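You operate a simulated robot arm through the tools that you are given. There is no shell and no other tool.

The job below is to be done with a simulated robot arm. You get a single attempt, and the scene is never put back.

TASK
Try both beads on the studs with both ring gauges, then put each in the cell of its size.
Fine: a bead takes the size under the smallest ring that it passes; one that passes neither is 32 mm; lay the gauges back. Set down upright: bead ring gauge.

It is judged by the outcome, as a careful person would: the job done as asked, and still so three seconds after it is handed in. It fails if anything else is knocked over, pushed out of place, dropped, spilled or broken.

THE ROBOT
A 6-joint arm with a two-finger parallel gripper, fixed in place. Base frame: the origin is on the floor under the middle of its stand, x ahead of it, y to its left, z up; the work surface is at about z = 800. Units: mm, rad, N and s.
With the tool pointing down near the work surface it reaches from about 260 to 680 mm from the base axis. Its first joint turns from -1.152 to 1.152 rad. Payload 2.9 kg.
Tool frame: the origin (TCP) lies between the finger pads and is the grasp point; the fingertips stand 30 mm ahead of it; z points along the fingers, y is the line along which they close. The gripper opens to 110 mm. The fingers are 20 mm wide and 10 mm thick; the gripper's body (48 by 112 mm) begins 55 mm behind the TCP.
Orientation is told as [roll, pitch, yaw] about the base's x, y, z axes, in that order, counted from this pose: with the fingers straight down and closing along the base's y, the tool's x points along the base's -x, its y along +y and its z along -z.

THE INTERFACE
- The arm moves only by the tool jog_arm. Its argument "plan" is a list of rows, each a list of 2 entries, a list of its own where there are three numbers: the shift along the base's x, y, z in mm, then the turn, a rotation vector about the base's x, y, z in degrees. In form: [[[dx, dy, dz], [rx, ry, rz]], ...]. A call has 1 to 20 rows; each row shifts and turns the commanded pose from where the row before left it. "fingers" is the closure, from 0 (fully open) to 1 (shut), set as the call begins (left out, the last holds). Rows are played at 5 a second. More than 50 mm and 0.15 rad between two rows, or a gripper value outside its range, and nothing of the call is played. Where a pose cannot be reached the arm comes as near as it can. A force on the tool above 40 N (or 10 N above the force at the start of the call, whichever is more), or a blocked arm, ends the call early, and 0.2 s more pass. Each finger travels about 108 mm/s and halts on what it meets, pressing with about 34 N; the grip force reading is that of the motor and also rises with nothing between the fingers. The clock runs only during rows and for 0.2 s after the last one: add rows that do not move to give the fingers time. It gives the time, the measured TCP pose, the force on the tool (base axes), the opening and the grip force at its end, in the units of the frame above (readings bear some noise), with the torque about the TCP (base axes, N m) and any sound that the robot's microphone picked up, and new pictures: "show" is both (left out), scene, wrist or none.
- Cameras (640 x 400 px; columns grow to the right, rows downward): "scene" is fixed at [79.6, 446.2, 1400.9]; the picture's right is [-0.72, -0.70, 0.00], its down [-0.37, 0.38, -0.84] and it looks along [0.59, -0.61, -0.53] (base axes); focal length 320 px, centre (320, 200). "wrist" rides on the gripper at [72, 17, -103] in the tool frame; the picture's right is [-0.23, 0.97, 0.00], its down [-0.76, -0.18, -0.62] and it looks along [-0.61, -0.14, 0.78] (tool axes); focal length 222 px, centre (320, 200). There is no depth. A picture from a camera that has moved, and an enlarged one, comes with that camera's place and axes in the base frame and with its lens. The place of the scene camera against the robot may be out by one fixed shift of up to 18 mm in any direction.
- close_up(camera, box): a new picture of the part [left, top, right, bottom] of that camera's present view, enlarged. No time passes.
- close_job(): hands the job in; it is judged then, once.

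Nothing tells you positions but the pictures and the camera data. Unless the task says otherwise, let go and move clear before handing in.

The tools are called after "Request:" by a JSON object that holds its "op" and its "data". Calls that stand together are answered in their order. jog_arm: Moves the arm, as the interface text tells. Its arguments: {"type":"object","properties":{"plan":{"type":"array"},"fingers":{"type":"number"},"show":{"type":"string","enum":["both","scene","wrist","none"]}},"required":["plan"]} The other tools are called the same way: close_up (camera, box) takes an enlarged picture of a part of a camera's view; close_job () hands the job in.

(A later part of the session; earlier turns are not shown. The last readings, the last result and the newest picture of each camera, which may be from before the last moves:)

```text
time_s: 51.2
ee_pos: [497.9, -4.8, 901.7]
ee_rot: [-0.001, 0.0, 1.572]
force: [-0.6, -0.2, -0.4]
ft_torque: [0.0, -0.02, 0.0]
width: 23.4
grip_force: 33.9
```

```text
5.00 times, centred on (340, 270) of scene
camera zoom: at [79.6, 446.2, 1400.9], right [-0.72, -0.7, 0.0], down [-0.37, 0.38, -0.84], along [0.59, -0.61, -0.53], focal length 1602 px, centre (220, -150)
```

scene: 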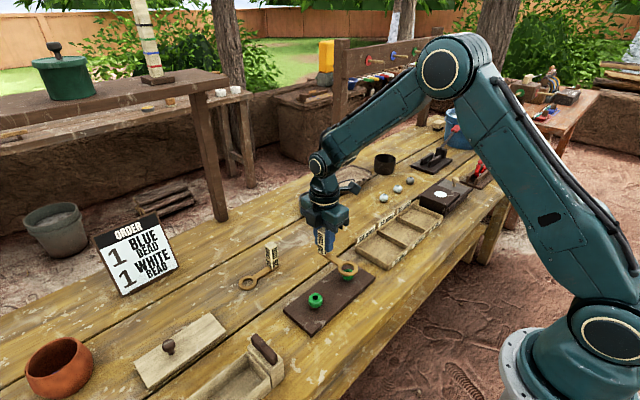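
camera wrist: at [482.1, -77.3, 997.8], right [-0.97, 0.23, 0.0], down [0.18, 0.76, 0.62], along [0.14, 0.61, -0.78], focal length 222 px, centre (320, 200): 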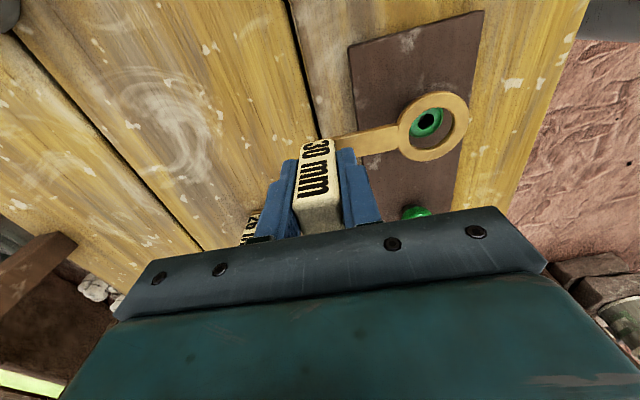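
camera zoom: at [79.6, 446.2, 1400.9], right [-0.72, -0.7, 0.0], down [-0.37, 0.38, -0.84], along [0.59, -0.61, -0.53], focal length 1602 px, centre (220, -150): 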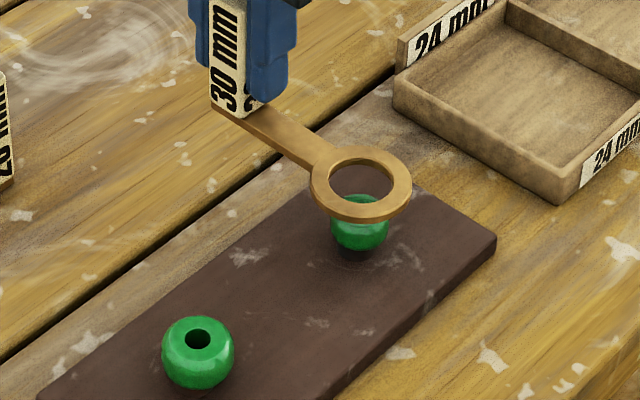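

Clear of the small bead. Now moving the 30 ring over the large bead.

Request:
{"op": "jog_arm", "data": {"plan": [[[0.5, 37, 0], [0, 0, 0]], [[0, 37, 0], [0, 0, 0]], [[0, 36, 0], [0, 0, 0]], [[0, 0, -5], [0, 0, 0]], [[0, 0, 0], [0, 0, 0]], [[0, 0, 0], [0, 0, 0]]], "show": "none"}}

Request:
{"op": "close_up", "data": {"camera": "wrist", "box": [395, 80, 475, 160]}}

Request:
{"op": "close_up", "data": {"camera": "scene", "box": [296, 278, 338, 312]}}

```text
time_s: 52.6
ee_pos: [495.8, 103.1, 897.7]
ee_rot: [-0.001, -0.001, 1.571]
force: [0.2, 0.2, -0.5]
ft_torque: [0.02, 0.0, 0.03]
width: 23.8
grip_force: 33.8
```

```text
5.00 times, centred on (435, 120) of wrist
camera zoom: at [480.8, 30.6, 1000.4], right [-0.97, 0.23, 0.0], down [0.18, 0.76, 0.62], along [0.14, 0.61, -0.78], focal length 1111 px, centre (-255, 600)
```

zoom: 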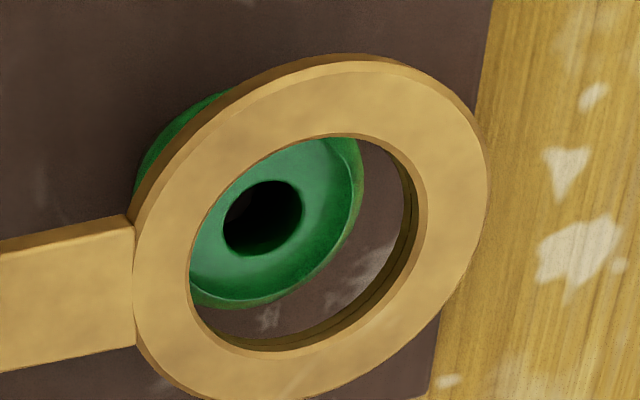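

```text
11.76 times, centred on (317, 295) of scene
camera zoom: at [79.6, 446.2, 1400.9], right [-0.72, -0.7, 0.0], down [-0.37, 0.38, -0.84], along [0.59, -0.61, -0.53], focal length 3770 px, centre (355, -918)
```

zoom: 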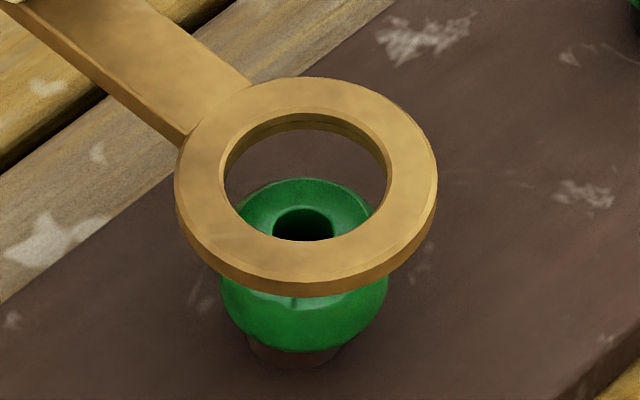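

The ring is roughly over the large bead, offset about (-0.2,-0.7) mm. Correct and lower 6 mm, then re-check.

Request:
{"op": "jog_arm", "data": {"plan": [[[0.2, 0.7, -2], [0, 0, 0]], [[0, 0, -2], [0, 0, 0]], [[0, 0, -2], [0, 0, 0]], [[0, 0, 0], [0, 0, 0]], [[0, 0, 0], [0, 0, 0]]], "show": "none"}}

Request:
{"op": "close_up", "data": {"camera": "wrist", "box": [395, 80, 475, 160]}}

Request:
{"op": "close_up", "data": {"camera": "scene", "box": [296, 278, 338, 312]}}

```text
time_s: 53.8
ee_pos: [496.7, 103.5, 892.1]
ee_rot: [-0.001, 0.002, 1.57]
force: [-0.6, -0.2, -1.0]
ft_torque: [0.0, 0.02, 0.01]
width: 23.1
grip_force: 34.3
```

```text
5.00 times, centred on (435, 120) of wrist
camera zoom: at [481.4, 31.6, 993.8], right [-0.97, 0.23, 0.0], down [0.18, 0.76, 0.62], along [0.14, 0.61, -0.78], focal length 1111 px, centre (-255, 600)
```

zoom: 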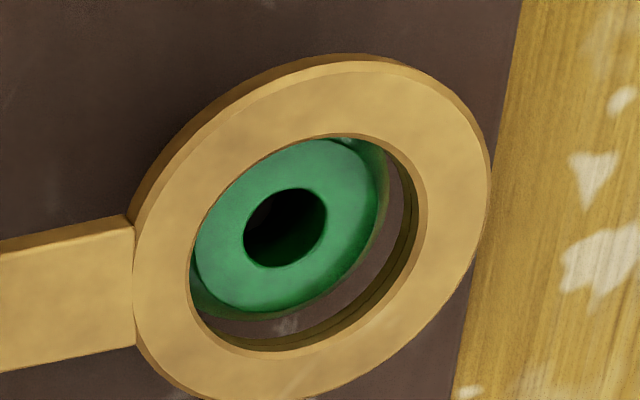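

```text
11.76 times, centred on (317, 295) of scene
camera zoom: at [79.6, 446.2, 1400.9], right [-0.72, -0.7, 0.0], down [-0.37, 0.38, -0.84], along [0.59, -0.61, -0.53], focal length 3770 px, centre (355, -918)
```

zoom: 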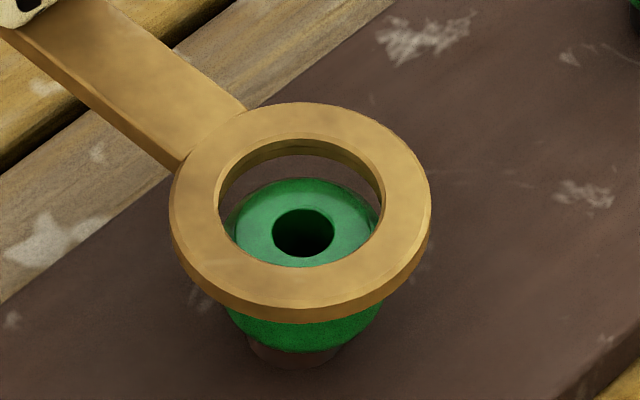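

Offset now about (+0.45,0). Correct and lower 4 mm.

Request:
{"op": "jog_arm", "data": {"plan": [[[-0.45, 0, -1], [0, 0, 0]], [[0, 0, -1], [0, 0, 0]], [[0, 0, -1], [0, 0, 0]], [[0, 0, -1], [0, 0, 0]], [[0, 0, 0], [0, 0, 0]], [[0, 0, 0], [0, 0, 0]]], "show": "none"}}

Request:
{"op": "close_up", "data": {"camera": "wrist", "box": [395, 80, 475, 160]}}

Request:
{"op": "close_up", "data": {"camera": "scene", "box": [296, 278, 338, 312]}}

```text
time_s: 55.2
ee_pos: [496.7, 105.6, 888.3]
ee_rot: [0.0, -0.001, 1.571]
force: [-0.5, -0.4, -0.8]
ft_torque: [0.02, -0.04, -0.03]
width: 23.4
grip_force: 33.1
```

```text
5.00 times, centred on (435, 120) of wrist
camera zoom: at [480.7, 32.1, 989.7], right [-0.97, 0.23, 0.0], down [0.18, 0.76, 0.62], along [0.14, 0.61, -0.78], focal length 1111 px, centre (-255, 600)
```

zoom: 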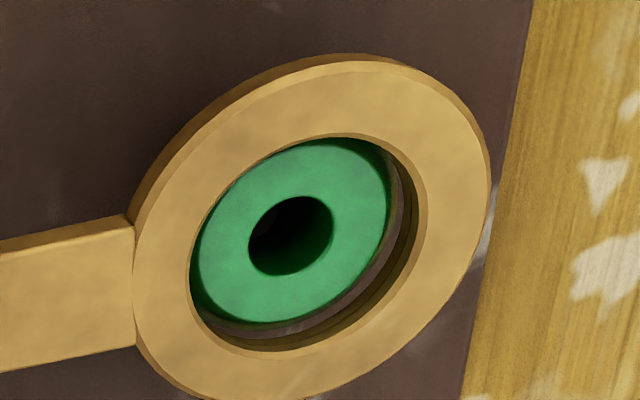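

```text
11.76 times, centred on (317, 295) of scene
camera zoom: at [79.6, 446.2, 1400.9], right [-0.72, -0.7, 0.0], down [-0.37, 0.38, -0.84], along [0.59, -0.61, -0.53], focal length 3770 px, centre (355, -918)
```

zoom: 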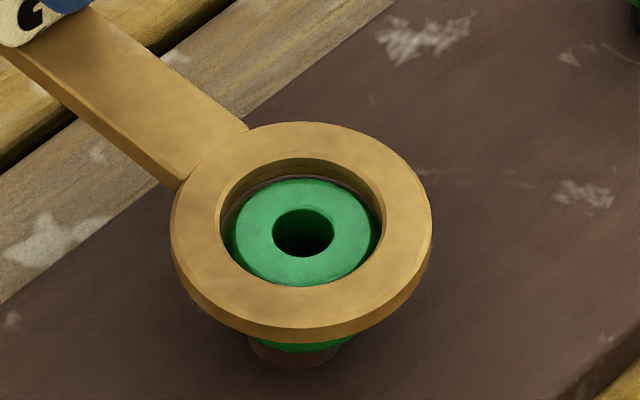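

Offset about (-0.2,+0.5). Correct and go down further in small steps.

Request:
{"op": "jog_arm", "data": {"plan": [[[0.2, -0.45, -0.5], [0, 0, 0]], [[0, 0, -0.5], [0, 0, 0]], [[0, 0, -0.5], [0, 0, 0]], [[0, 0, -0.5], [0, 0, 0]], [[0, 0, 0], [0, 0, 0]], [[0, 0, 0], [0, 0, 0]]], "show": "none"}}

Request:
{"op": "close_up", "data": {"camera": "wrist", "box": [395, 80, 475, 160]}}

Request:
{"op": "close_up", "data": {"camera": "scene", "box": [296, 278, 338, 312]}}

```text
time_s: 56.6
ee_pos: [496.7, 105.4, 885.6]
ee_rot: [0.0, -0.001, 1.571]
force: [0.7, -2.7, 3.4]
ft_torque: [-0.12, 0.25, 0.17]
width: 23.7
grip_force: 34.3
```

```text
5.00 times, centred on (435, 120) of wrist
camera zoom: at [480.7, 32.7, 988.0], right [-0.97, 0.23, 0.0], down [0.18, 0.76, 0.62], along [0.14, 0.61, -0.78], focal length 1111 px, centre (-255, 600)
```

zoom: 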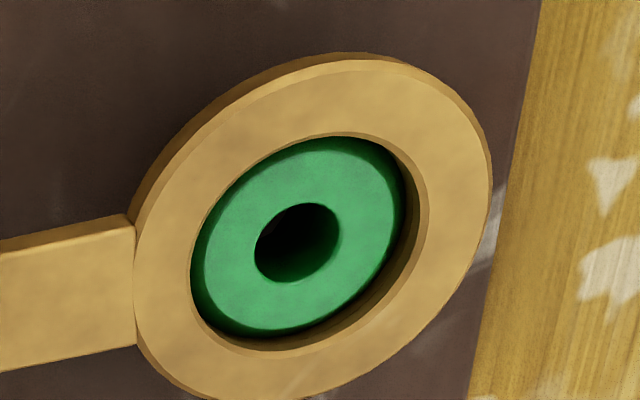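

```text
11.76 times, centred on (317, 295) of scene
camera zoom: at [79.6, 446.2, 1400.9], right [-0.72, -0.7, 0.0], down [-0.37, 0.38, -0.84], along [0.59, -0.61, -0.53], focal length 3770 px, centre (355, -918)
```

zoom: 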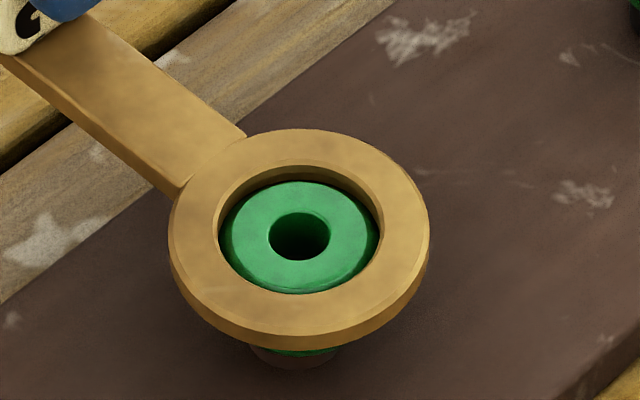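

First contact at about 3 mm below the bead top, slightly off in +y. I shift -0.6 in y and press gently to confirm.

Request:
{"op": "jog_arm", "data": {"plan": [[[0, -0.6, 0], [0, 0, 0]], [[0, 0, -0.5], [0, 0, 0]], [[0, 0, -0.5], [0, 0, 0]], [[0, 0, 0], [0, 0, 0]], [[0, 0, 0], [0, 0, 0]]], "show": "none"}}

Request:
{"op": "close_up", "data": {"camera": "wrist", "box": [395, 80, 475, 160]}}

Request:
{"op": "close_up", "data": {"camera": "scene", "box": [296, 278, 338, 312]}}

```text
time_s: 57.8
ee_pos: [496.7, 104.5, 885.7]
ee_rot: [-0.001, 0.001, 1.571]
force: [-4.0, 4.4, 12.6]
ft_torque: [0.34, 1.34, -0.42]
width: 23.5
grip_force: 34.9
```

```text
5.00 times, centred on (435, 120) of wrist
camera zoom: at [481.7, 31.7, 986.9], right [-0.97, 0.23, 0.0], down [0.18, 0.76, 0.62], along [0.14, 0.61, -0.78], focal length 1111 px, centre (-255, 600)
```

zoom: 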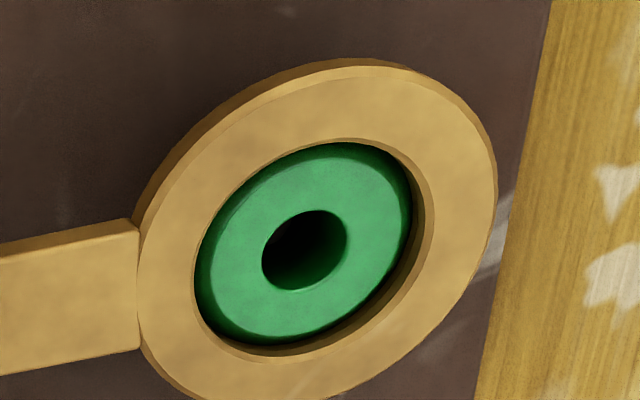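

```text
11.76 times, centred on (317, 295) of scene
camera zoom: at [79.3, 446.3, 1400.9], right [-0.72, -0.7, 0.0], down [-0.37, 0.38, -0.85], along [0.59, -0.61, -0.53], focal length 3770 px, centre (355, -918)
```

zoom: 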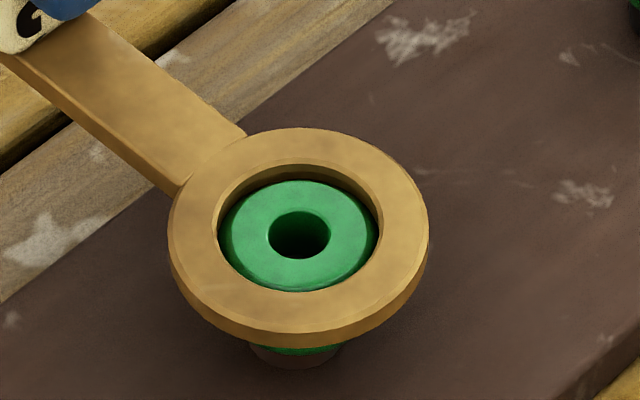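

The ring stops on the large bead with ~13 N. One small centring nudge (-0.4,+0.4) to be sure it isn't merely an off-centre catch.

Request:
{"op": "jog_arm", "data": {"plan": [[[-0.4, 0.4, 0], [0, 0, 0]], [[0, 0, -0.3], [0, 0, 0]], [[0, 0, 0], [0, 0, 0]], [[0, 0, 0], [0, 0, 0]]], "show": "none"}}

Request:
{"op": "close_up", "data": {"camera": "wrist", "box": [395, 80, 475, 160]}}

Request:
{"op": "close_up", "data": {"camera": "scene", "box": [296, 278, 338, 312]}}

```text
time_s: 58.8
ee_pos: [497.4, 103.5, 885.1]
ee_rot: [-0.003, 0.0, 1.571]
force: [1.9, -1.2, 18.5]
ft_torque: [-0.03, 1.33, 0.06]
width: 23.8
grip_force: 33.7
```

```text
5.00 times, centred on (435, 120) of wrist
camera zoom: at [481.2, 32.0, 986.6], right [-0.97, 0.23, 0.0], down [0.18, 0.76, 0.62], along [0.14, 0.61, -0.78], focal length 1111 px, centre (-255, 600)
```

zoom: 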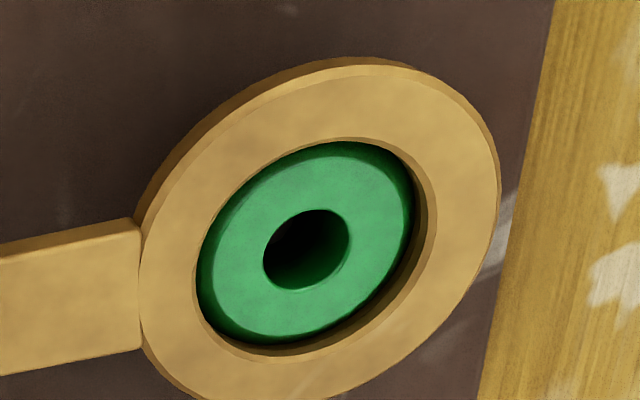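

```text
11.76 times, centred on (317, 295) of scene
camera zoom: at [79.4, 446.1, 1400.9], right [-0.72, -0.7, 0.0], down [-0.37, 0.38, -0.84], along [0.59, -0.61, -0.53], focal length 3770 px, centre (355, -918)
```

zoom: 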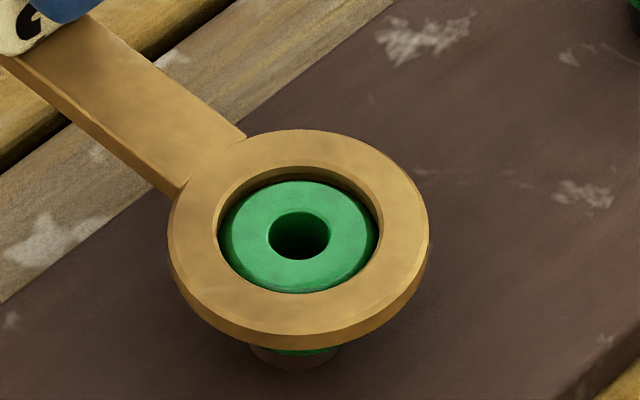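

Centred, lateral forces near zero, and 18 N vertical stop: the large bead does not pass 30 either, so it is 32 mm. I lift off and return the 30 gauge.

Request:
{"op": "jog_arm", "data": {"plan": [[[0, 0, 4], [0, 0, 0]], [[0, 0, 20], [0, 0, 0]], [[0, 0, 33], [0, 0, 0]], [[7.7375, -14.8, 0], [0, 0, -7.5]], [[7.7375, -14.8, 0], [0, 0, -7.5]], [[7.7375, -14.8, 0], [0, 0, -7.5]], [[7.7375, -14.8, 0], [0, 0, -7.5]], [[7.7375, -14.8, 0], [0, 0, -7.5]], [[7.7375, -14.8, 0], [0, 0, -7.5]], [[7.7375, -14.8, 0], [0, 0, -7.5]], [[7.7375, -14.8, 0], [0, 0, -7.5]], [[7.7375, -14.8, 0], [0, 0, -7.5]], [[7.7375, -14.8, 0], [0, 0, -7.5]], [[7.7375, -14.8, 0], [0, 0, -7.5]], [[7.7375, -14.8, 0], [0, 0, -7.5]], [[0, 0, 0], [0, 0, 0]], [[0, 0, 0], [0, 0, 0]], [[0, 0, 0], [0, 0, 0]]], "show": "both"}}

Request:
{"op": "close_up", "data": {"camera": "scene", "box": [220, 190, 400, 320]}}

Request:
{"op": "close_up", "data": {"camera": "wrist", "box": [280, 80, 480, 205]}}

```text
time_s: 62.6
ee_pos: [588.5, -71.9, 940.5]
ee_rot: [0.001, 0.001, 0.001]
force: [-0.8, -0.1, -0.9]
ft_torque: [-0.04, 0.01, -0.01]
width: 23.5
grip_force: 34.0
camera wrist: at [516.4, -54.9, 1041.8], right [0.23, 0.97, 0.0], down [0.76, -0.18, 0.62], along [0.61, -0.14, -0.78], focal length 222 px, centre (320, 200)
```

scene: 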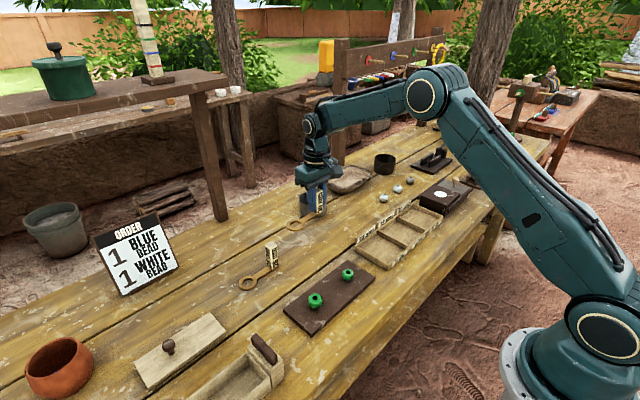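
wrist: 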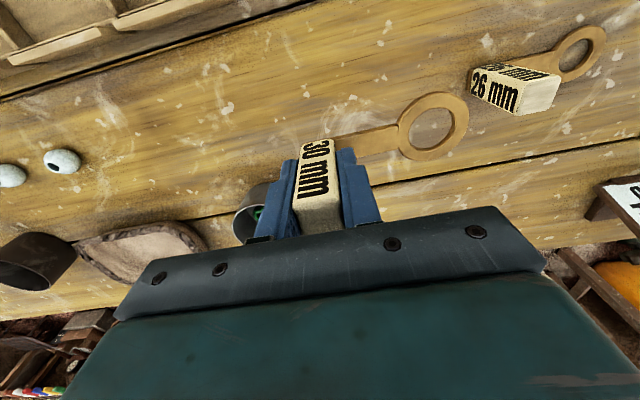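

```text
3.08 times, centred on (310, 255) of scene
camera zoom: at [79.6, 446.2, 1400.9], right [-0.72, -0.7, 0.0], down [-0.37, 0.38, -0.84], along [0.59, -0.61, -0.53], focal length 986 px, centre (351, 31)
```

zoom: 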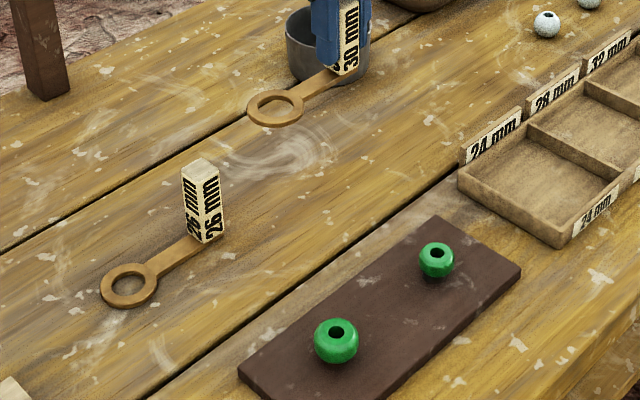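

```text
3.20 times, centred on (380, 142) of wrist
camera zoom: at [516.4, -54.9, 1041.8], right [0.23, 0.97, 0.0], down [0.76, -0.18, 0.62], along [0.61, -0.14, -0.78], focal length 711 px, centre (128, 384)
```

zoom: 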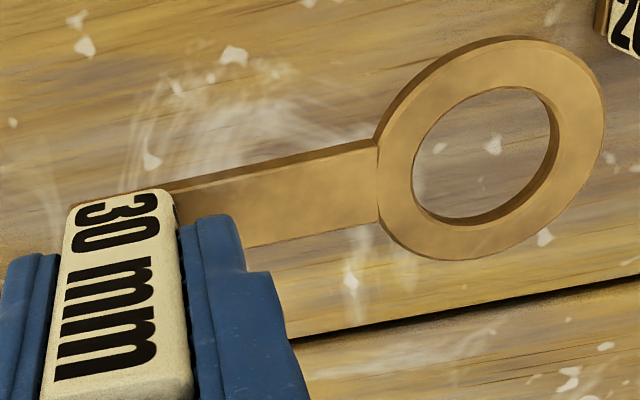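

The grip hasn't slipped; beads still on studs. Lowering the 30 gauge toward its original spot (camera target (518.2,-56.3,952)).

Request:
{"op": "jog_arm", "data": {"plan": [[[1.5, -1.2, -30], [0, 0, 0]], [[0, 0, -30], [0, 0, 0]], [[0, 0, -20], [0, 0, 0]], [[0, 0, -5], [0, 0, 0]], [[0, 0, 0], [0, 0, 0]], [[0, 0, 0], [0, 0, 0]]], "show": "wrist"}}

```text
time_s: 64.0
ee_pos: [591.3, -73.2, 856.3]
ee_rot: [0.001, 0.0, 0.0]
force: [0.0, -0.1, -0.2]
ft_torque: [0.0, -0.01, 0.02]
width: 23.3
grip_force: 33.9
camera wrist: at [518.7, -57.2, 958.3], right [0.23, 0.97, 0.0], down [0.76, -0.18, 0.62], along [0.61, -0.14, -0.78], focal length 222 px, centre (320, 200)
```

wrist: 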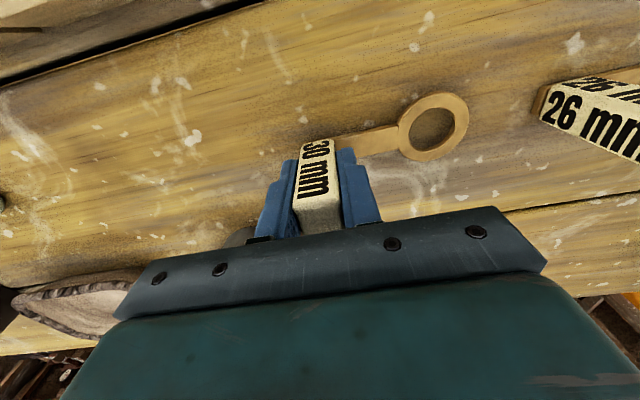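

Needs about (-0.5,+0.9,-6.3). Lowering.

Request:
{"op": "jog_arm", "data": {"plan": [[[-0.4, 0.8, -2], [0, 0, 0]], [[0, 0, -1.5], [0, 0, 0]], [[0, 0, -1], [0, 0, 0]], [[0, 0, -0.7], [0, 0, 0]], [[0, 0, 0], [0, 0, 0]], [[0, 0, 0], [0, 0, 0]]], "show": "wrist"}}

```text
time_s: 65.4
ee_pos: [588.7, -73.7, 850.8]
ee_rot: [0.002, 0.0, 0.0]
force: [0.2, -0.4, 0.8]
ft_torque: [-0.01, 0.0, 0.0]
width: 23.6
grip_force: 34.2
camera wrist: at [518.2, -56.5, 952.6], right [0.23, 0.97, 0.0], down [0.76, -0.18, 0.62], along [0.61, -0.14, -0.78], focal length 222 px, centre (320, 200)
```

wrist: 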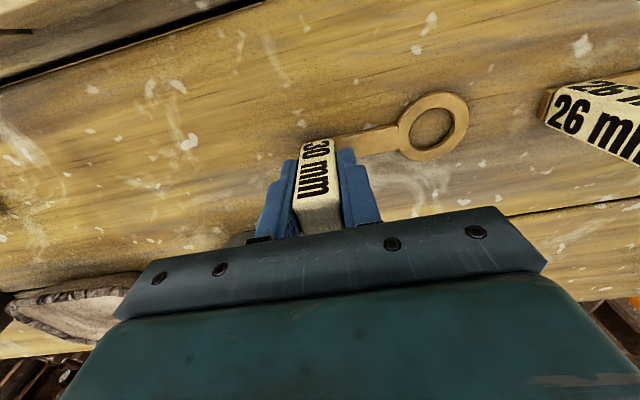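

Position matches within 0.3 mm; the last half millimetre down, then release.

Request:
{"op": "jog_arm", "data": {"plan": [[[0, 0, -0.4], [0, 0, 0]], [[0, 0, -0.3], [0, 0, 0]], [[0, 0, 0], [0, 0, 0]], [[0, 0, 0], [0, 0, 0]]], "show": "none"}}

Request:
{"op": "close_up", "data": {"camera": "scene", "box": [270, 190, 350, 260]}}

```text
time_s: 66.4
ee_pos: [590.5, -73.2, 850.6]
ee_rot: [0.0, 0.0, -0.001]
force: [-0.7, 0.6, -1.1]
ft_torque: [-0.03, 0.01, 0.04]
width: 23.7
grip_force: 33.9
```

```text
5.71 times, centred on (310, 225) of scene
camera zoom: at [79.6, 446.2, 1400.9], right [-0.72, -0.7, 0.0], down [-0.37, 0.38, -0.84], along [0.59, -0.61, -0.53], focal length 1831 px, centre (377, 57)
```

zoom: 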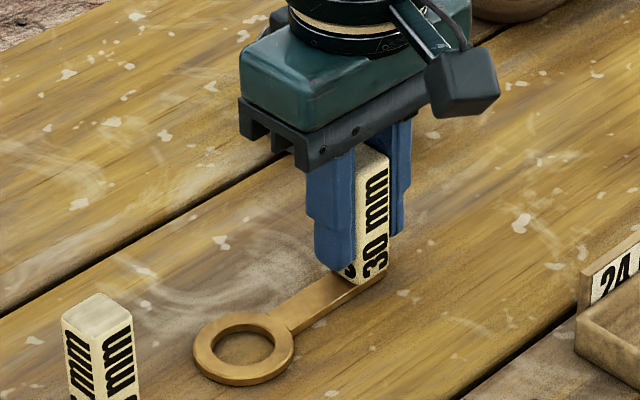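

The force still shows the gauge hanging very slightly; a touch lower.

Request:
{"op": "jog_arm", "data": {"plan": [[[0, 0, -0.4], [0, 0, 0]], [[0, 0, -0.3], [0, 0, 0]], [[0, 0, 0], [0, 0, 0]], [[0, 0, 0], [0, 0, 0]]], "show": "wrist"}}

```text
time_s: 67.4
ee_pos: [590.4, -74.8, 849.6]
ee_rot: [0.0, -0.002, 0.0]
force: [3.4, -1.2, 6.0]
ft_torque: [0.2, -0.01, -0.09]
width: 23.7
grip_force: 34.1
camera wrist: at [519.1, -56.4, 951.6], right [0.23, 0.97, 0.0], down [0.76, -0.18, 0.62], along [0.61, -0.14, -0.78], focal length 222 px, centre (320, 200)
```

wrist: 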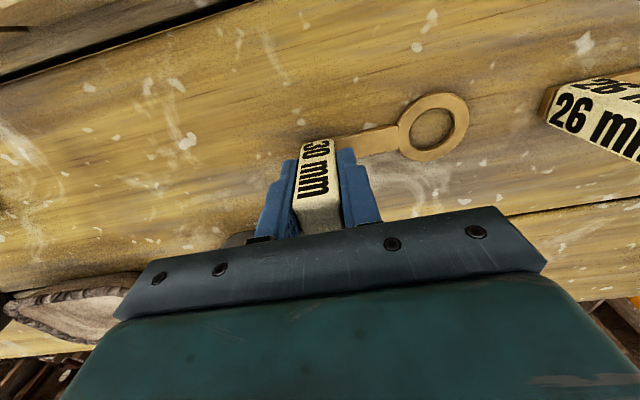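

The gauge is firmly on the bench (6 N contact), within 1 mm of its original place. Releasing and rising.

Request:
{"op": "jog_arm", "data": {"plan": [[[0, 0, 0], [0, 0, 0]], [[0, 0, 0], [0, 0, 0]], [[0, 0, 0], [0, 0, 0]]], "fingers": 0.5, "show": "none"}}

Request:
{"op": "jog_arm", "data": {"plan": [[[0, 0, 30], [0, 0, 0]], [[0, 0, 45], [0, 0, 0]], [[0, 0, 30], [0, 0, 0]], [[0, 0, 0], [0, 0, 0]]], "show": "both"}}

Request:
{"op": "close_up", "data": {"camera": "scene", "box": [220, 190, 400, 320]}}

```text
time_s: 68.2
ee_pos: [589.3, -74.3, 849.2]
ee_rot: [-0.001, 0.002, 0.0]
force: [0.8, 0.4, 0.3]
ft_torque: [0.0, 0.0, 0.0]
width: 55.1
grip_force: 0.1
```

```text
time_s: 69.2
ee_pos: [587.9, -71.4, 954.3]
ee_rot: [0.001, 0.0, -0.001]
force: [0.6, -0.3, 0.0]
ft_torque: [0.02, 0.02, -0.01]
width: 55.1
grip_force: 0.1
camera wrist: at [516.2, -54.2, 1055.9], right [0.23, 0.97, 0.0], down [0.76, -0.18, 0.62], along [0.61, -0.14, -0.78], focal length 222 px, centre (320, 200)
```

scene: 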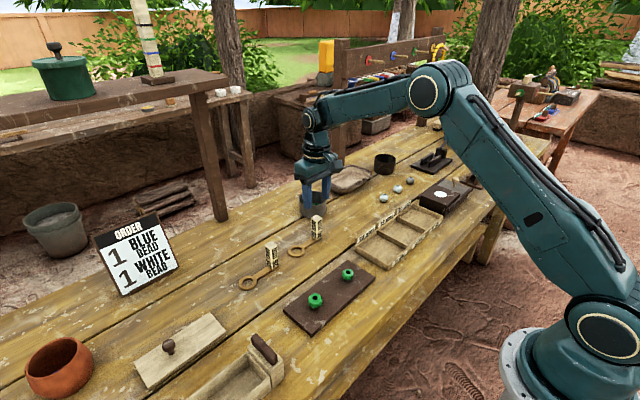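
wrist: 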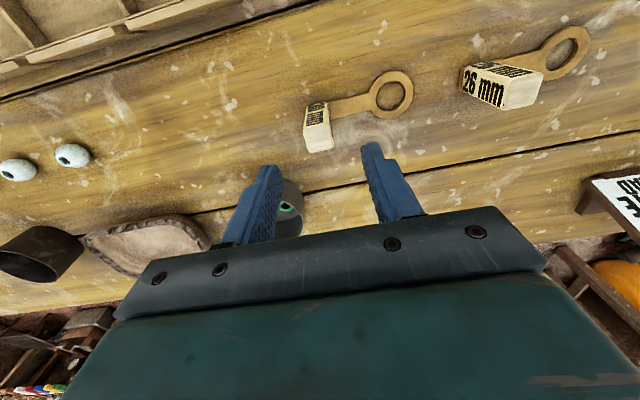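

```text
3.08 times, centred on (310, 255) of scene
camera zoom: at [79.6, 446.2, 1400.9], right [-0.72, -0.7, 0.0], down [-0.37, 0.38, -0.84], along [0.59, -0.61, -0.53], focal length 986 px, centre (351, 31)
```

zoom: 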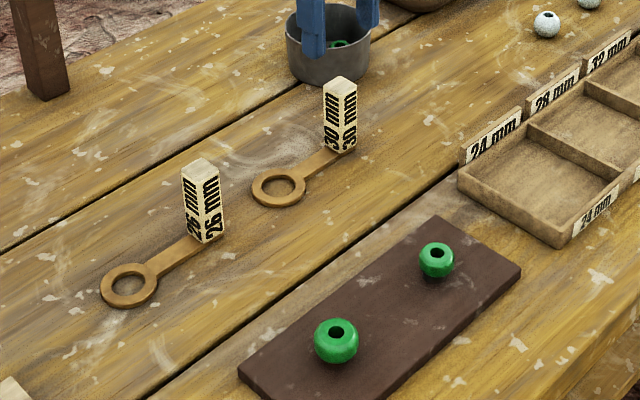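

Both gauges are laid back standing on their places. Tray cells estimated: 28 mm cell centre ≈(425,-252), 32 mm ≈(425,-350). Now I go above the small bead to pick it.

Request:
{"op": "jog_arm", "data": {"plan": [[[-33.5, 13.1, -12.6], [0, 0, 0]], [[-33.5, 13.1, -12.6], [0, 0, 0]], [[-33.5, 13.1, -12.6], [0, 0, 0]], [[-33.5, 13.1, -12.6], [0, 0, 0]], [[-33.7, 13.2, -12.5], [0, 0, 0]], [[0, 0, 0], [0, 0, 0]], [[0, 0, 0], [0, 0, 0]]], "show": "both"}}

Request:
{"op": "close_up", "data": {"camera": "wrist", "box": [270, 100, 370, 200]}}

Request:
{"op": "close_up", "data": {"camera": "scene", "box": [310, 220, 390, 300]}}

```text
time_s: 70.8
ee_pos: [424.9, -11.4, 890.7]
ee_rot: [0.001, -0.001, 0.0]
force: [0.0, 0.0, 0.8]
ft_torque: [0.0, 0.02, 0.01]
width: 55.2
grip_force: 0.1
camera wrist: at [353.4, 5.8, 992.6], right [0.23, 0.97, 0.0], down [0.76, -0.18, 0.62], along [0.61, -0.14, -0.78], focal length 222 px, centre (320, 200)
```

scene: 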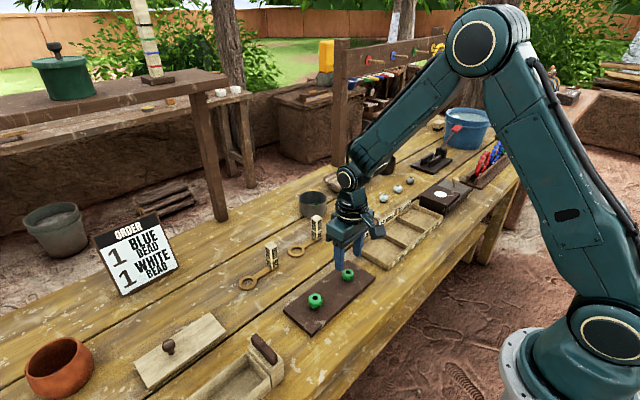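
wrist: 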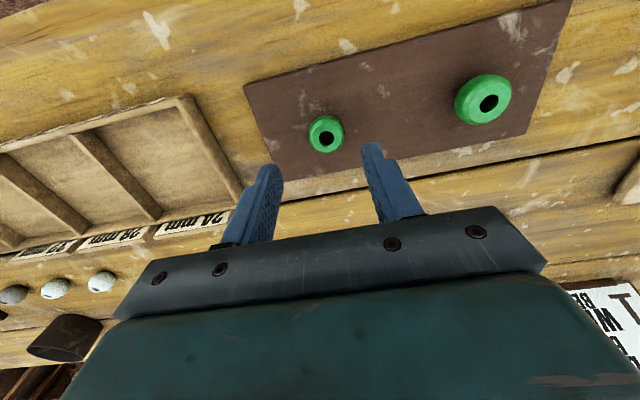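

```text
4.00 times, centred on (320, 150) of wrist
camera zoom: at [353.4, 5.8, 992.6], right [0.23, 0.97, 0.0], down [0.76, -0.18, 0.62], along [0.61, -0.14, -0.78], focal length 888 px, centre (320, 400)
```

zoom: 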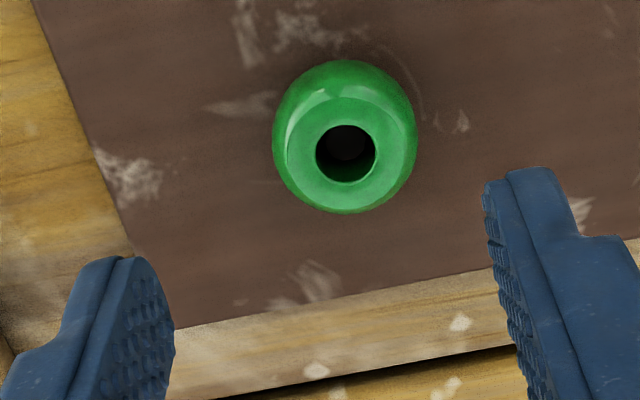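

```text
5.00 times, centred on (350, 260) of scene
camera zoom: at [79.6, 446.2, 1400.9], right [-0.72, -0.7, 0.0], down [-0.37, 0.38, -0.84], along [0.59, -0.61, -0.53], focal length 1602 px, centre (170, -100)
```

zoom: 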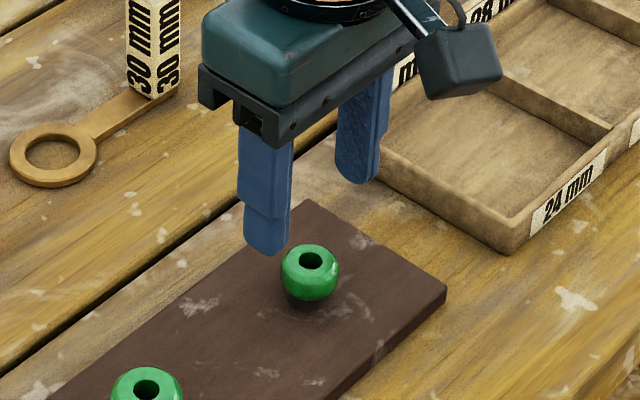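

The small bead is at (420.6,-5.2) while the TCP is at (425.4,-11.2). I shift to centre on it and lower to bead-top level.

Request:
{"op": "jog_arm", "data": {"plan": [[[-4.8, 6.0, -5], [0, 0, 0]], [[0, 0, -10], [0, 0, 0]], [[0, 0, -10], [0, 0, 0]], [[0, 0, 0], [0, 0, 0]], [[0, 0, 0], [0, 0, 0]]], "show": "none"}}

Request:
{"op": "close_up", "data": {"camera": "wrist", "box": [260, 100, 380, 220]}}

Request:
{"op": "close_up", "data": {"camera": "scene", "box": [320, 235, 376, 285]}}

```text
time_s: 72.0
ee_pos: [417.4, -3.3, 866.8]
ee_rot: [0.0, 0.0, 0.0]
force: [0.8, 0.3, -0.3]
ft_torque: [-0.01, 0.02, 0.01]
width: 55.1
grip_force: 0.0
```

```text
3.33 times, centred on (320, 160) of wrist
camera zoom: at [346.0, 13.9, 968.2], right [0.23, 0.97, 0.0], down [0.76, -0.18, 0.62], along [0.61, -0.14, -0.78], focal length 740 px, centre (320, 333)
```

zoom: 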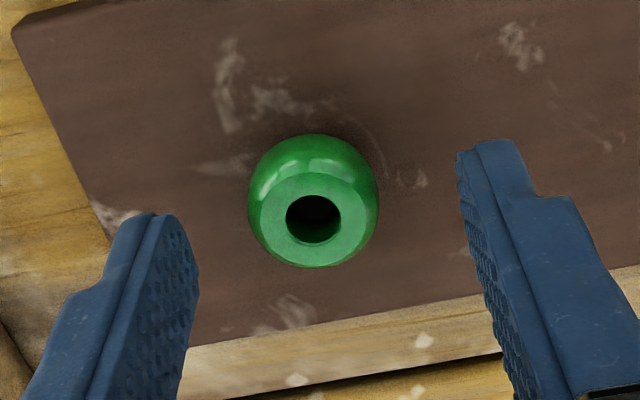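

```text
8.00 times, centred on (348, 260) of scene
camera zoom: at [79.6, 446.2, 1400.9], right [-0.72, -0.7, 0.0], down [-0.37, 0.38, -0.84], along [0.59, -0.61, -0.53], focal length 2563 px, centre (96, -280)
```

zoom: 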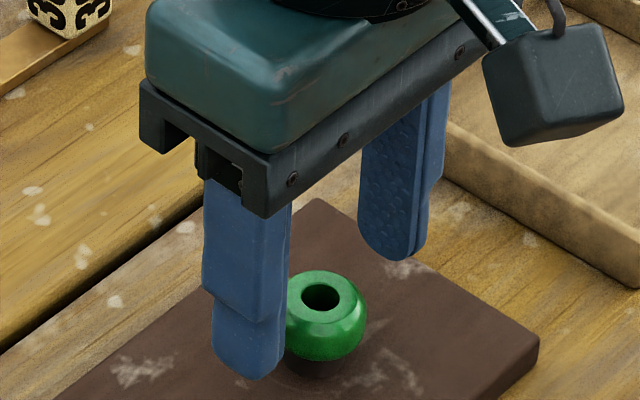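

TCP is at (418,-3.1); the bead at (420.8,-5.2). Fine correction and down to grasp height.

Request:
{"op": "jog_arm", "data": {"plan": [[[2.6, -2.0, -4], [0, 0, 0]], [[0, 0, -5], [0, 0, 0]], [[0, 0, -5], [0, 0, 0]], [[0, 0, 0], [0, 0, 0]], [[0, 0, 0], [0, 0, 0]]], "show": "none"}}

Request:
{"op": "close_up", "data": {"camera": "wrist", "box": [260, 100, 380, 220]}}

Request:
{"op": "close_up", "data": {"camera": "scene", "box": [320, 235, 376, 285]}}

```text
time_s: 73.2
ee_pos: [420.2, -4.7, 853.2]
ee_rot: [0.0, 0.0, 0.001]
force: [0.1, -0.2, -0.8]
ft_torque: [0.0, -0.02, 0.03]
width: 55.6
grip_force: 0.1
```

```text
3.33 times, centred on (320, 160) of wrist
camera zoom: at [348.6, 12.6, 954.6], right [0.23, 0.97, 0.0], down [0.76, -0.18, 0.62], along [0.61, -0.14, -0.78], focal length 740 px, centre (320, 333)
```

zoom: 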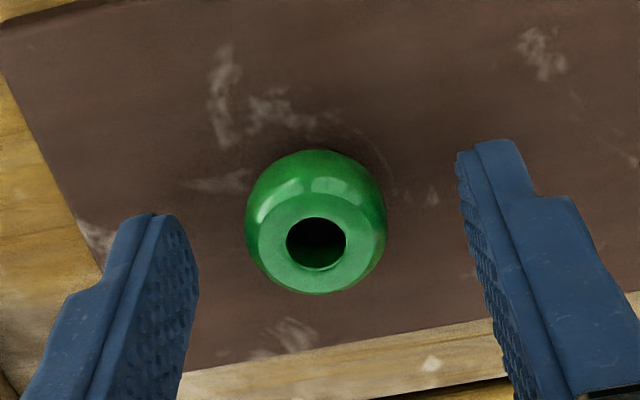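

```text
8.00 times, centred on (348, 260) of scene
camera zoom: at [79.6, 446.2, 1400.9], right [-0.72, -0.7, 0.0], down [-0.37, 0.38, -0.84], along [0.59, -0.61, -0.53], focal length 2563 px, centre (96, -280)
```

zoom: 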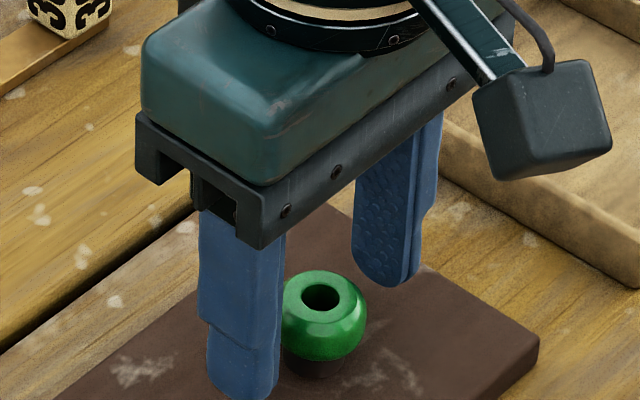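

Centred within 1 mm. Lowering the last 3.5 mm and closing on the bead.

Request:
{"op": "jog_arm", "data": {"plan": [[[0.2, -0.7, -2], [0, 0, 0]], [[0, 0, -1.8], [0, 0, 0]], [[0, 0, 0], [0, 0, 0]], [[0, 0, 0], [0, 0, 0]]], "show": "wrist"}}

Request:
{"op": "close_up", "data": {"camera": "scene", "box": [328, 245, 368, 280]}}

```text
time_s: 74.2
ee_pos: [420.5, -5.2, 848.7]
ee_rot: [0.0, 0.0, 0.0]
force: [0.0, -0.1, -0.4]
ft_torque: [-0.03, 0.01, 0.03]
width: 55.2
grip_force: 0.0
camera wrist: at [349.5, 11.6, 950.8], right [0.23, 0.97, 0.0], down [0.76, -0.18, 0.62], along [0.61, -0.14, -0.78], focal length 222 px, centre (320, 200)
```

wrist: 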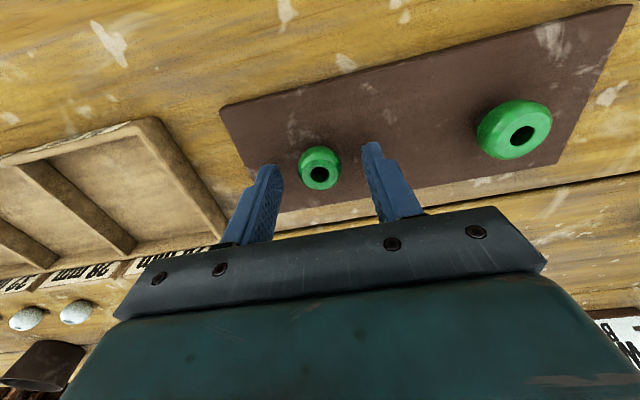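

```text
11.43 times, centred on (348, 262) of scene
camera zoom: at [79.6, 446.2, 1400.9], right [-0.72, -0.7, 0.0], down [-0.37, 0.38, -0.84], along [0.59, -0.61, -0.53], focal length 3662 px, centre (0, -514)
```

zoom: 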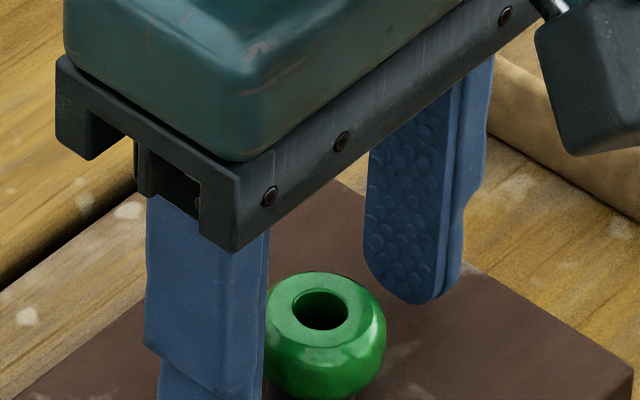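

The tips look a touch low relative to the bead; I raise 2 mm and close on it.

Request:
{"op": "jog_arm", "data": {"plan": [[[0, 0, 2], [0, 0, 0]], [[0, 0, 0], [0, 0, 0]]], "show": "none"}}

Request:
{"op": "jog_arm", "data": {"plan": [[[0, 0, 0], [0, 0, 0]], [[0, 0, 0], [0, 0, 0]], [[0, 0, 0], [0, 0, 0]], [[0, 0, 0], [0, 0, 0]]], "fingers": 1, "show": "wrist"}}

Request:
{"op": "close_up", "data": {"camera": "scene", "box": [328, 245, 368, 280]}}

Request:
{"op": "close_up", "data": {"camera": "wrist", "box": [260, 120, 380, 240]}}

```text
time_s: 74.8
ee_pos: [421.0, -5.5, 850.5]
ee_rot: [0.001, 0.003, 0.0]
force: [-0.6, -0.4, 0.7]
ft_torque: [0.02, 0.0, -0.02]
width: 55.0
grip_force: 0.0
```

```text
time_s: 75.8
ee_pos: [421.1, -5.2, 851.3]
ee_rot: [0.0, 0.002, 0.0]
force: [0.6, -0.2, -0.8]
ft_torque: [0.01, 0.0, -0.01]
width: 26.4
grip_force: 34.2
camera wrist: at [349.8, 12.0, 952.7], right [0.23, 0.97, 0.0], down [0.76, -0.18, 0.62], along [0.61, -0.14, -0.78], focal length 222 px, centre (320, 200)
```

wrist: 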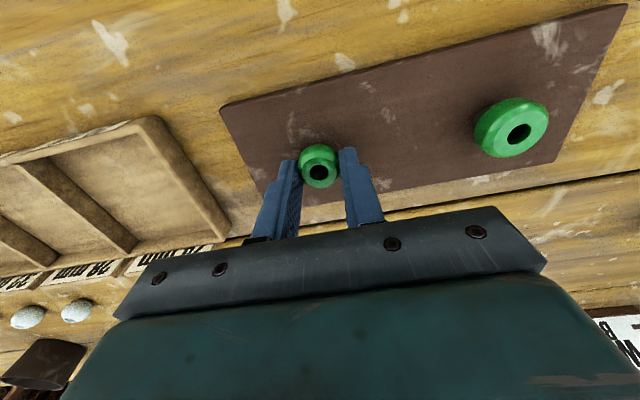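

```text
11.43 times, centred on (348, 262) of scene
camera zoom: at [79.6, 446.2, 1400.9], right [-0.72, -0.7, 0.0], down [-0.37, 0.38, -0.84], along [0.59, -0.61, -0.53], focal length 3662 px, centre (0, -514)
```

zoom: 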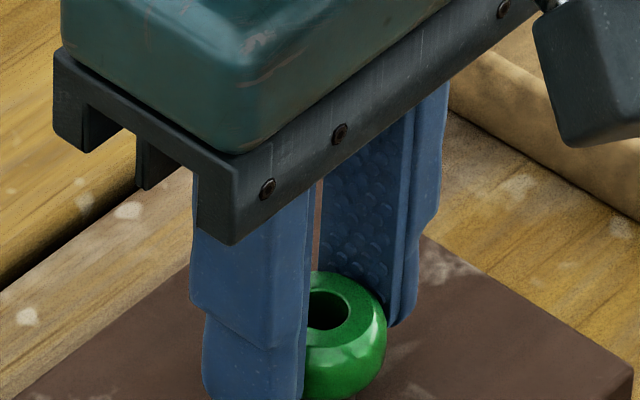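

```text
3.33 times, centred on (320, 180) of wrist
camera zoom: at [349.8, 12.0, 952.7], right [0.23, 0.97, 0.0], down [0.76, -0.18, 0.62], along [0.61, -0.14, -0.78], focal length 740 px, centre (320, 267)
```

zoom: 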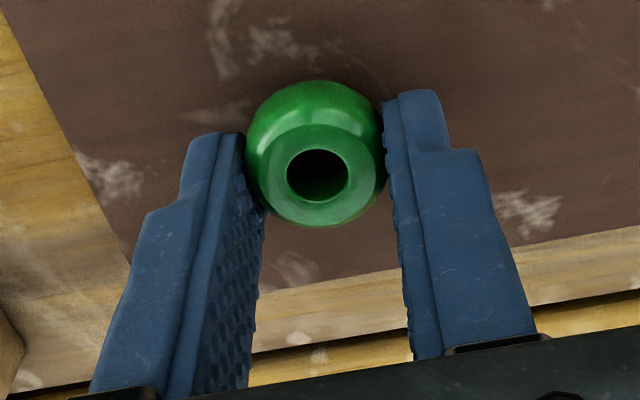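

Grip width reads 26.4, less than the 28 mm equator, so the tips may be gripping above the equator. Let me look before lifting.

Request:
{"op": "close_up", "data": {"camera": "scene", "box": [334, 260, 366, 288]}}

Request:
{"op": "close_up", "data": {"camera": "wrist", "box": [285, 130, 355, 200]}}

```text
14.29 times, centred on (350, 274) of scene
camera zoom: at [79.6, 446.2, 1400.9], right [-0.72, -0.7, 0.0], down [-0.37, 0.38, -0.84], along [0.59, -0.61, -0.53], focal length 4577 px, centre (-109, -857)
```

zoom: 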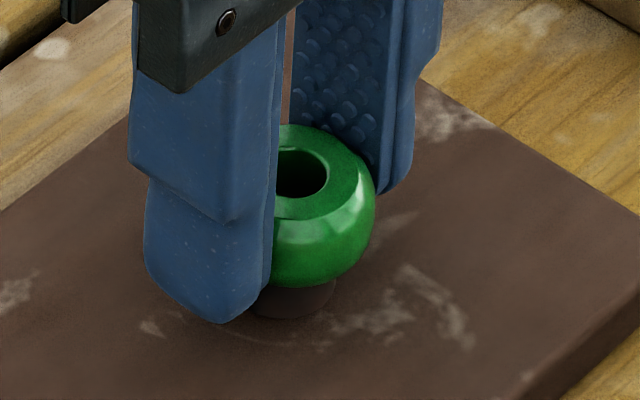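

```text
5.71 times, centred on (320, 165) of wrist
camera zoom: at [349.8, 12.0, 952.7], right [0.23, 0.97, 0.0], down [0.76, -0.18, 0.62], along [0.61, -0.14, -0.78], focal length 1269 px, centre (320, 400)
```

zoom: 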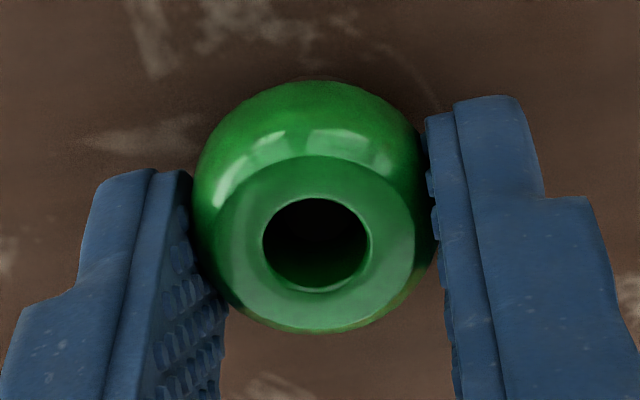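

The tips are around the bead just above its bottom, which looks like a sound grip. I lift it slowly and check.

Request:
{"op": "jog_arm", "data": {"plan": [[[0, 0, 3], [0, 0, 0]], [[0, 0, 4], [0, 0, 0]], [[0, 0, 5], [0, 0, 0]], [[0, 0, 8], [0, 0, 0]], [[0, 0, 10], [0, 0, 0]], [[0, 0, 0], [0, 0, 0]], [[0, 0, 0], [0, 0, 0]]], "show": "both"}}

Request:
{"op": "close_up", "data": {"camera": "scene", "box": [320, 230, 380, 285]}}

Request:
{"op": "close_up", "data": {"camera": "wrist", "box": [270, 130, 370, 230]}}

```text
time_s: 77.4
ee_pos: [419.7, -4.8, 881.7]
ee_rot: [0.0, 0.001, -0.001]
force: [-0.3, 0.1, 0.7]
ft_torque: [0.0, 0.0, 0.01]
width: 26.2
grip_force: 33.6
camera wrist: at [348.7, 12.4, 983.6], right [0.23, 0.97, 0.0], down [0.76, -0.18, 0.62], along [0.61, -0.14, -0.78], focal length 222 px, centre (320, 200)
```

scene: 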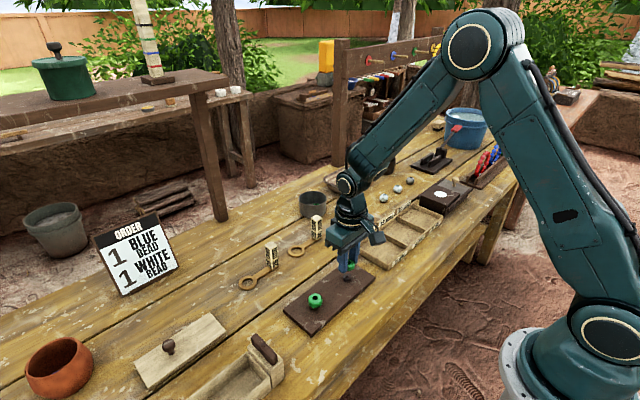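
wrist: 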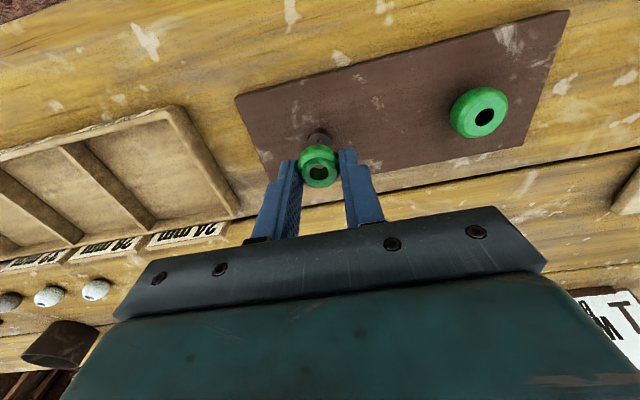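

```text
7.27 times, centred on (350, 258) of scene
camera zoom: at [79.6, 446.2, 1400.9], right [-0.72, -0.7, 0.0], down [-0.37, 0.38, -0.84], along [0.59, -0.61, -0.53], focal length 2330 px, centre (102, -218)
```

zoom: 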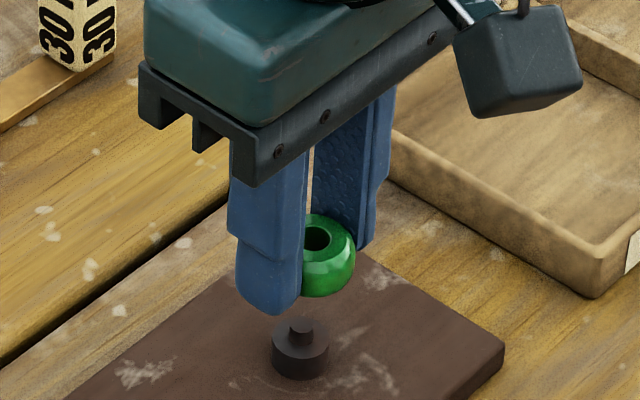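

```text
4.00 times, centred on (320, 180) of wrist
camera zoom: at [348.7, 12.4, 983.6], right [0.23, 0.97, 0.0], down [0.76, -0.18, 0.62], along [0.61, -0.14, -0.78], focal length 888 px, centre (320, 280)
```

zoom: 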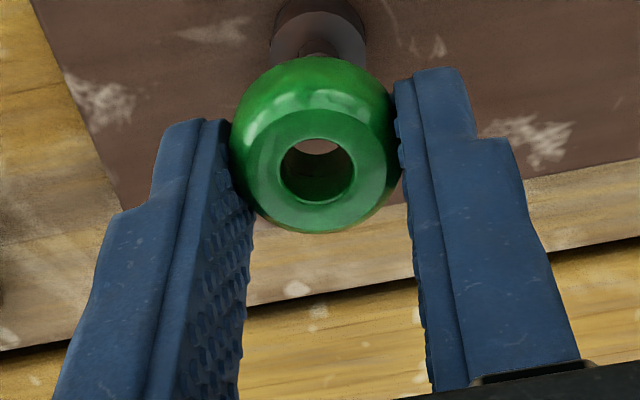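

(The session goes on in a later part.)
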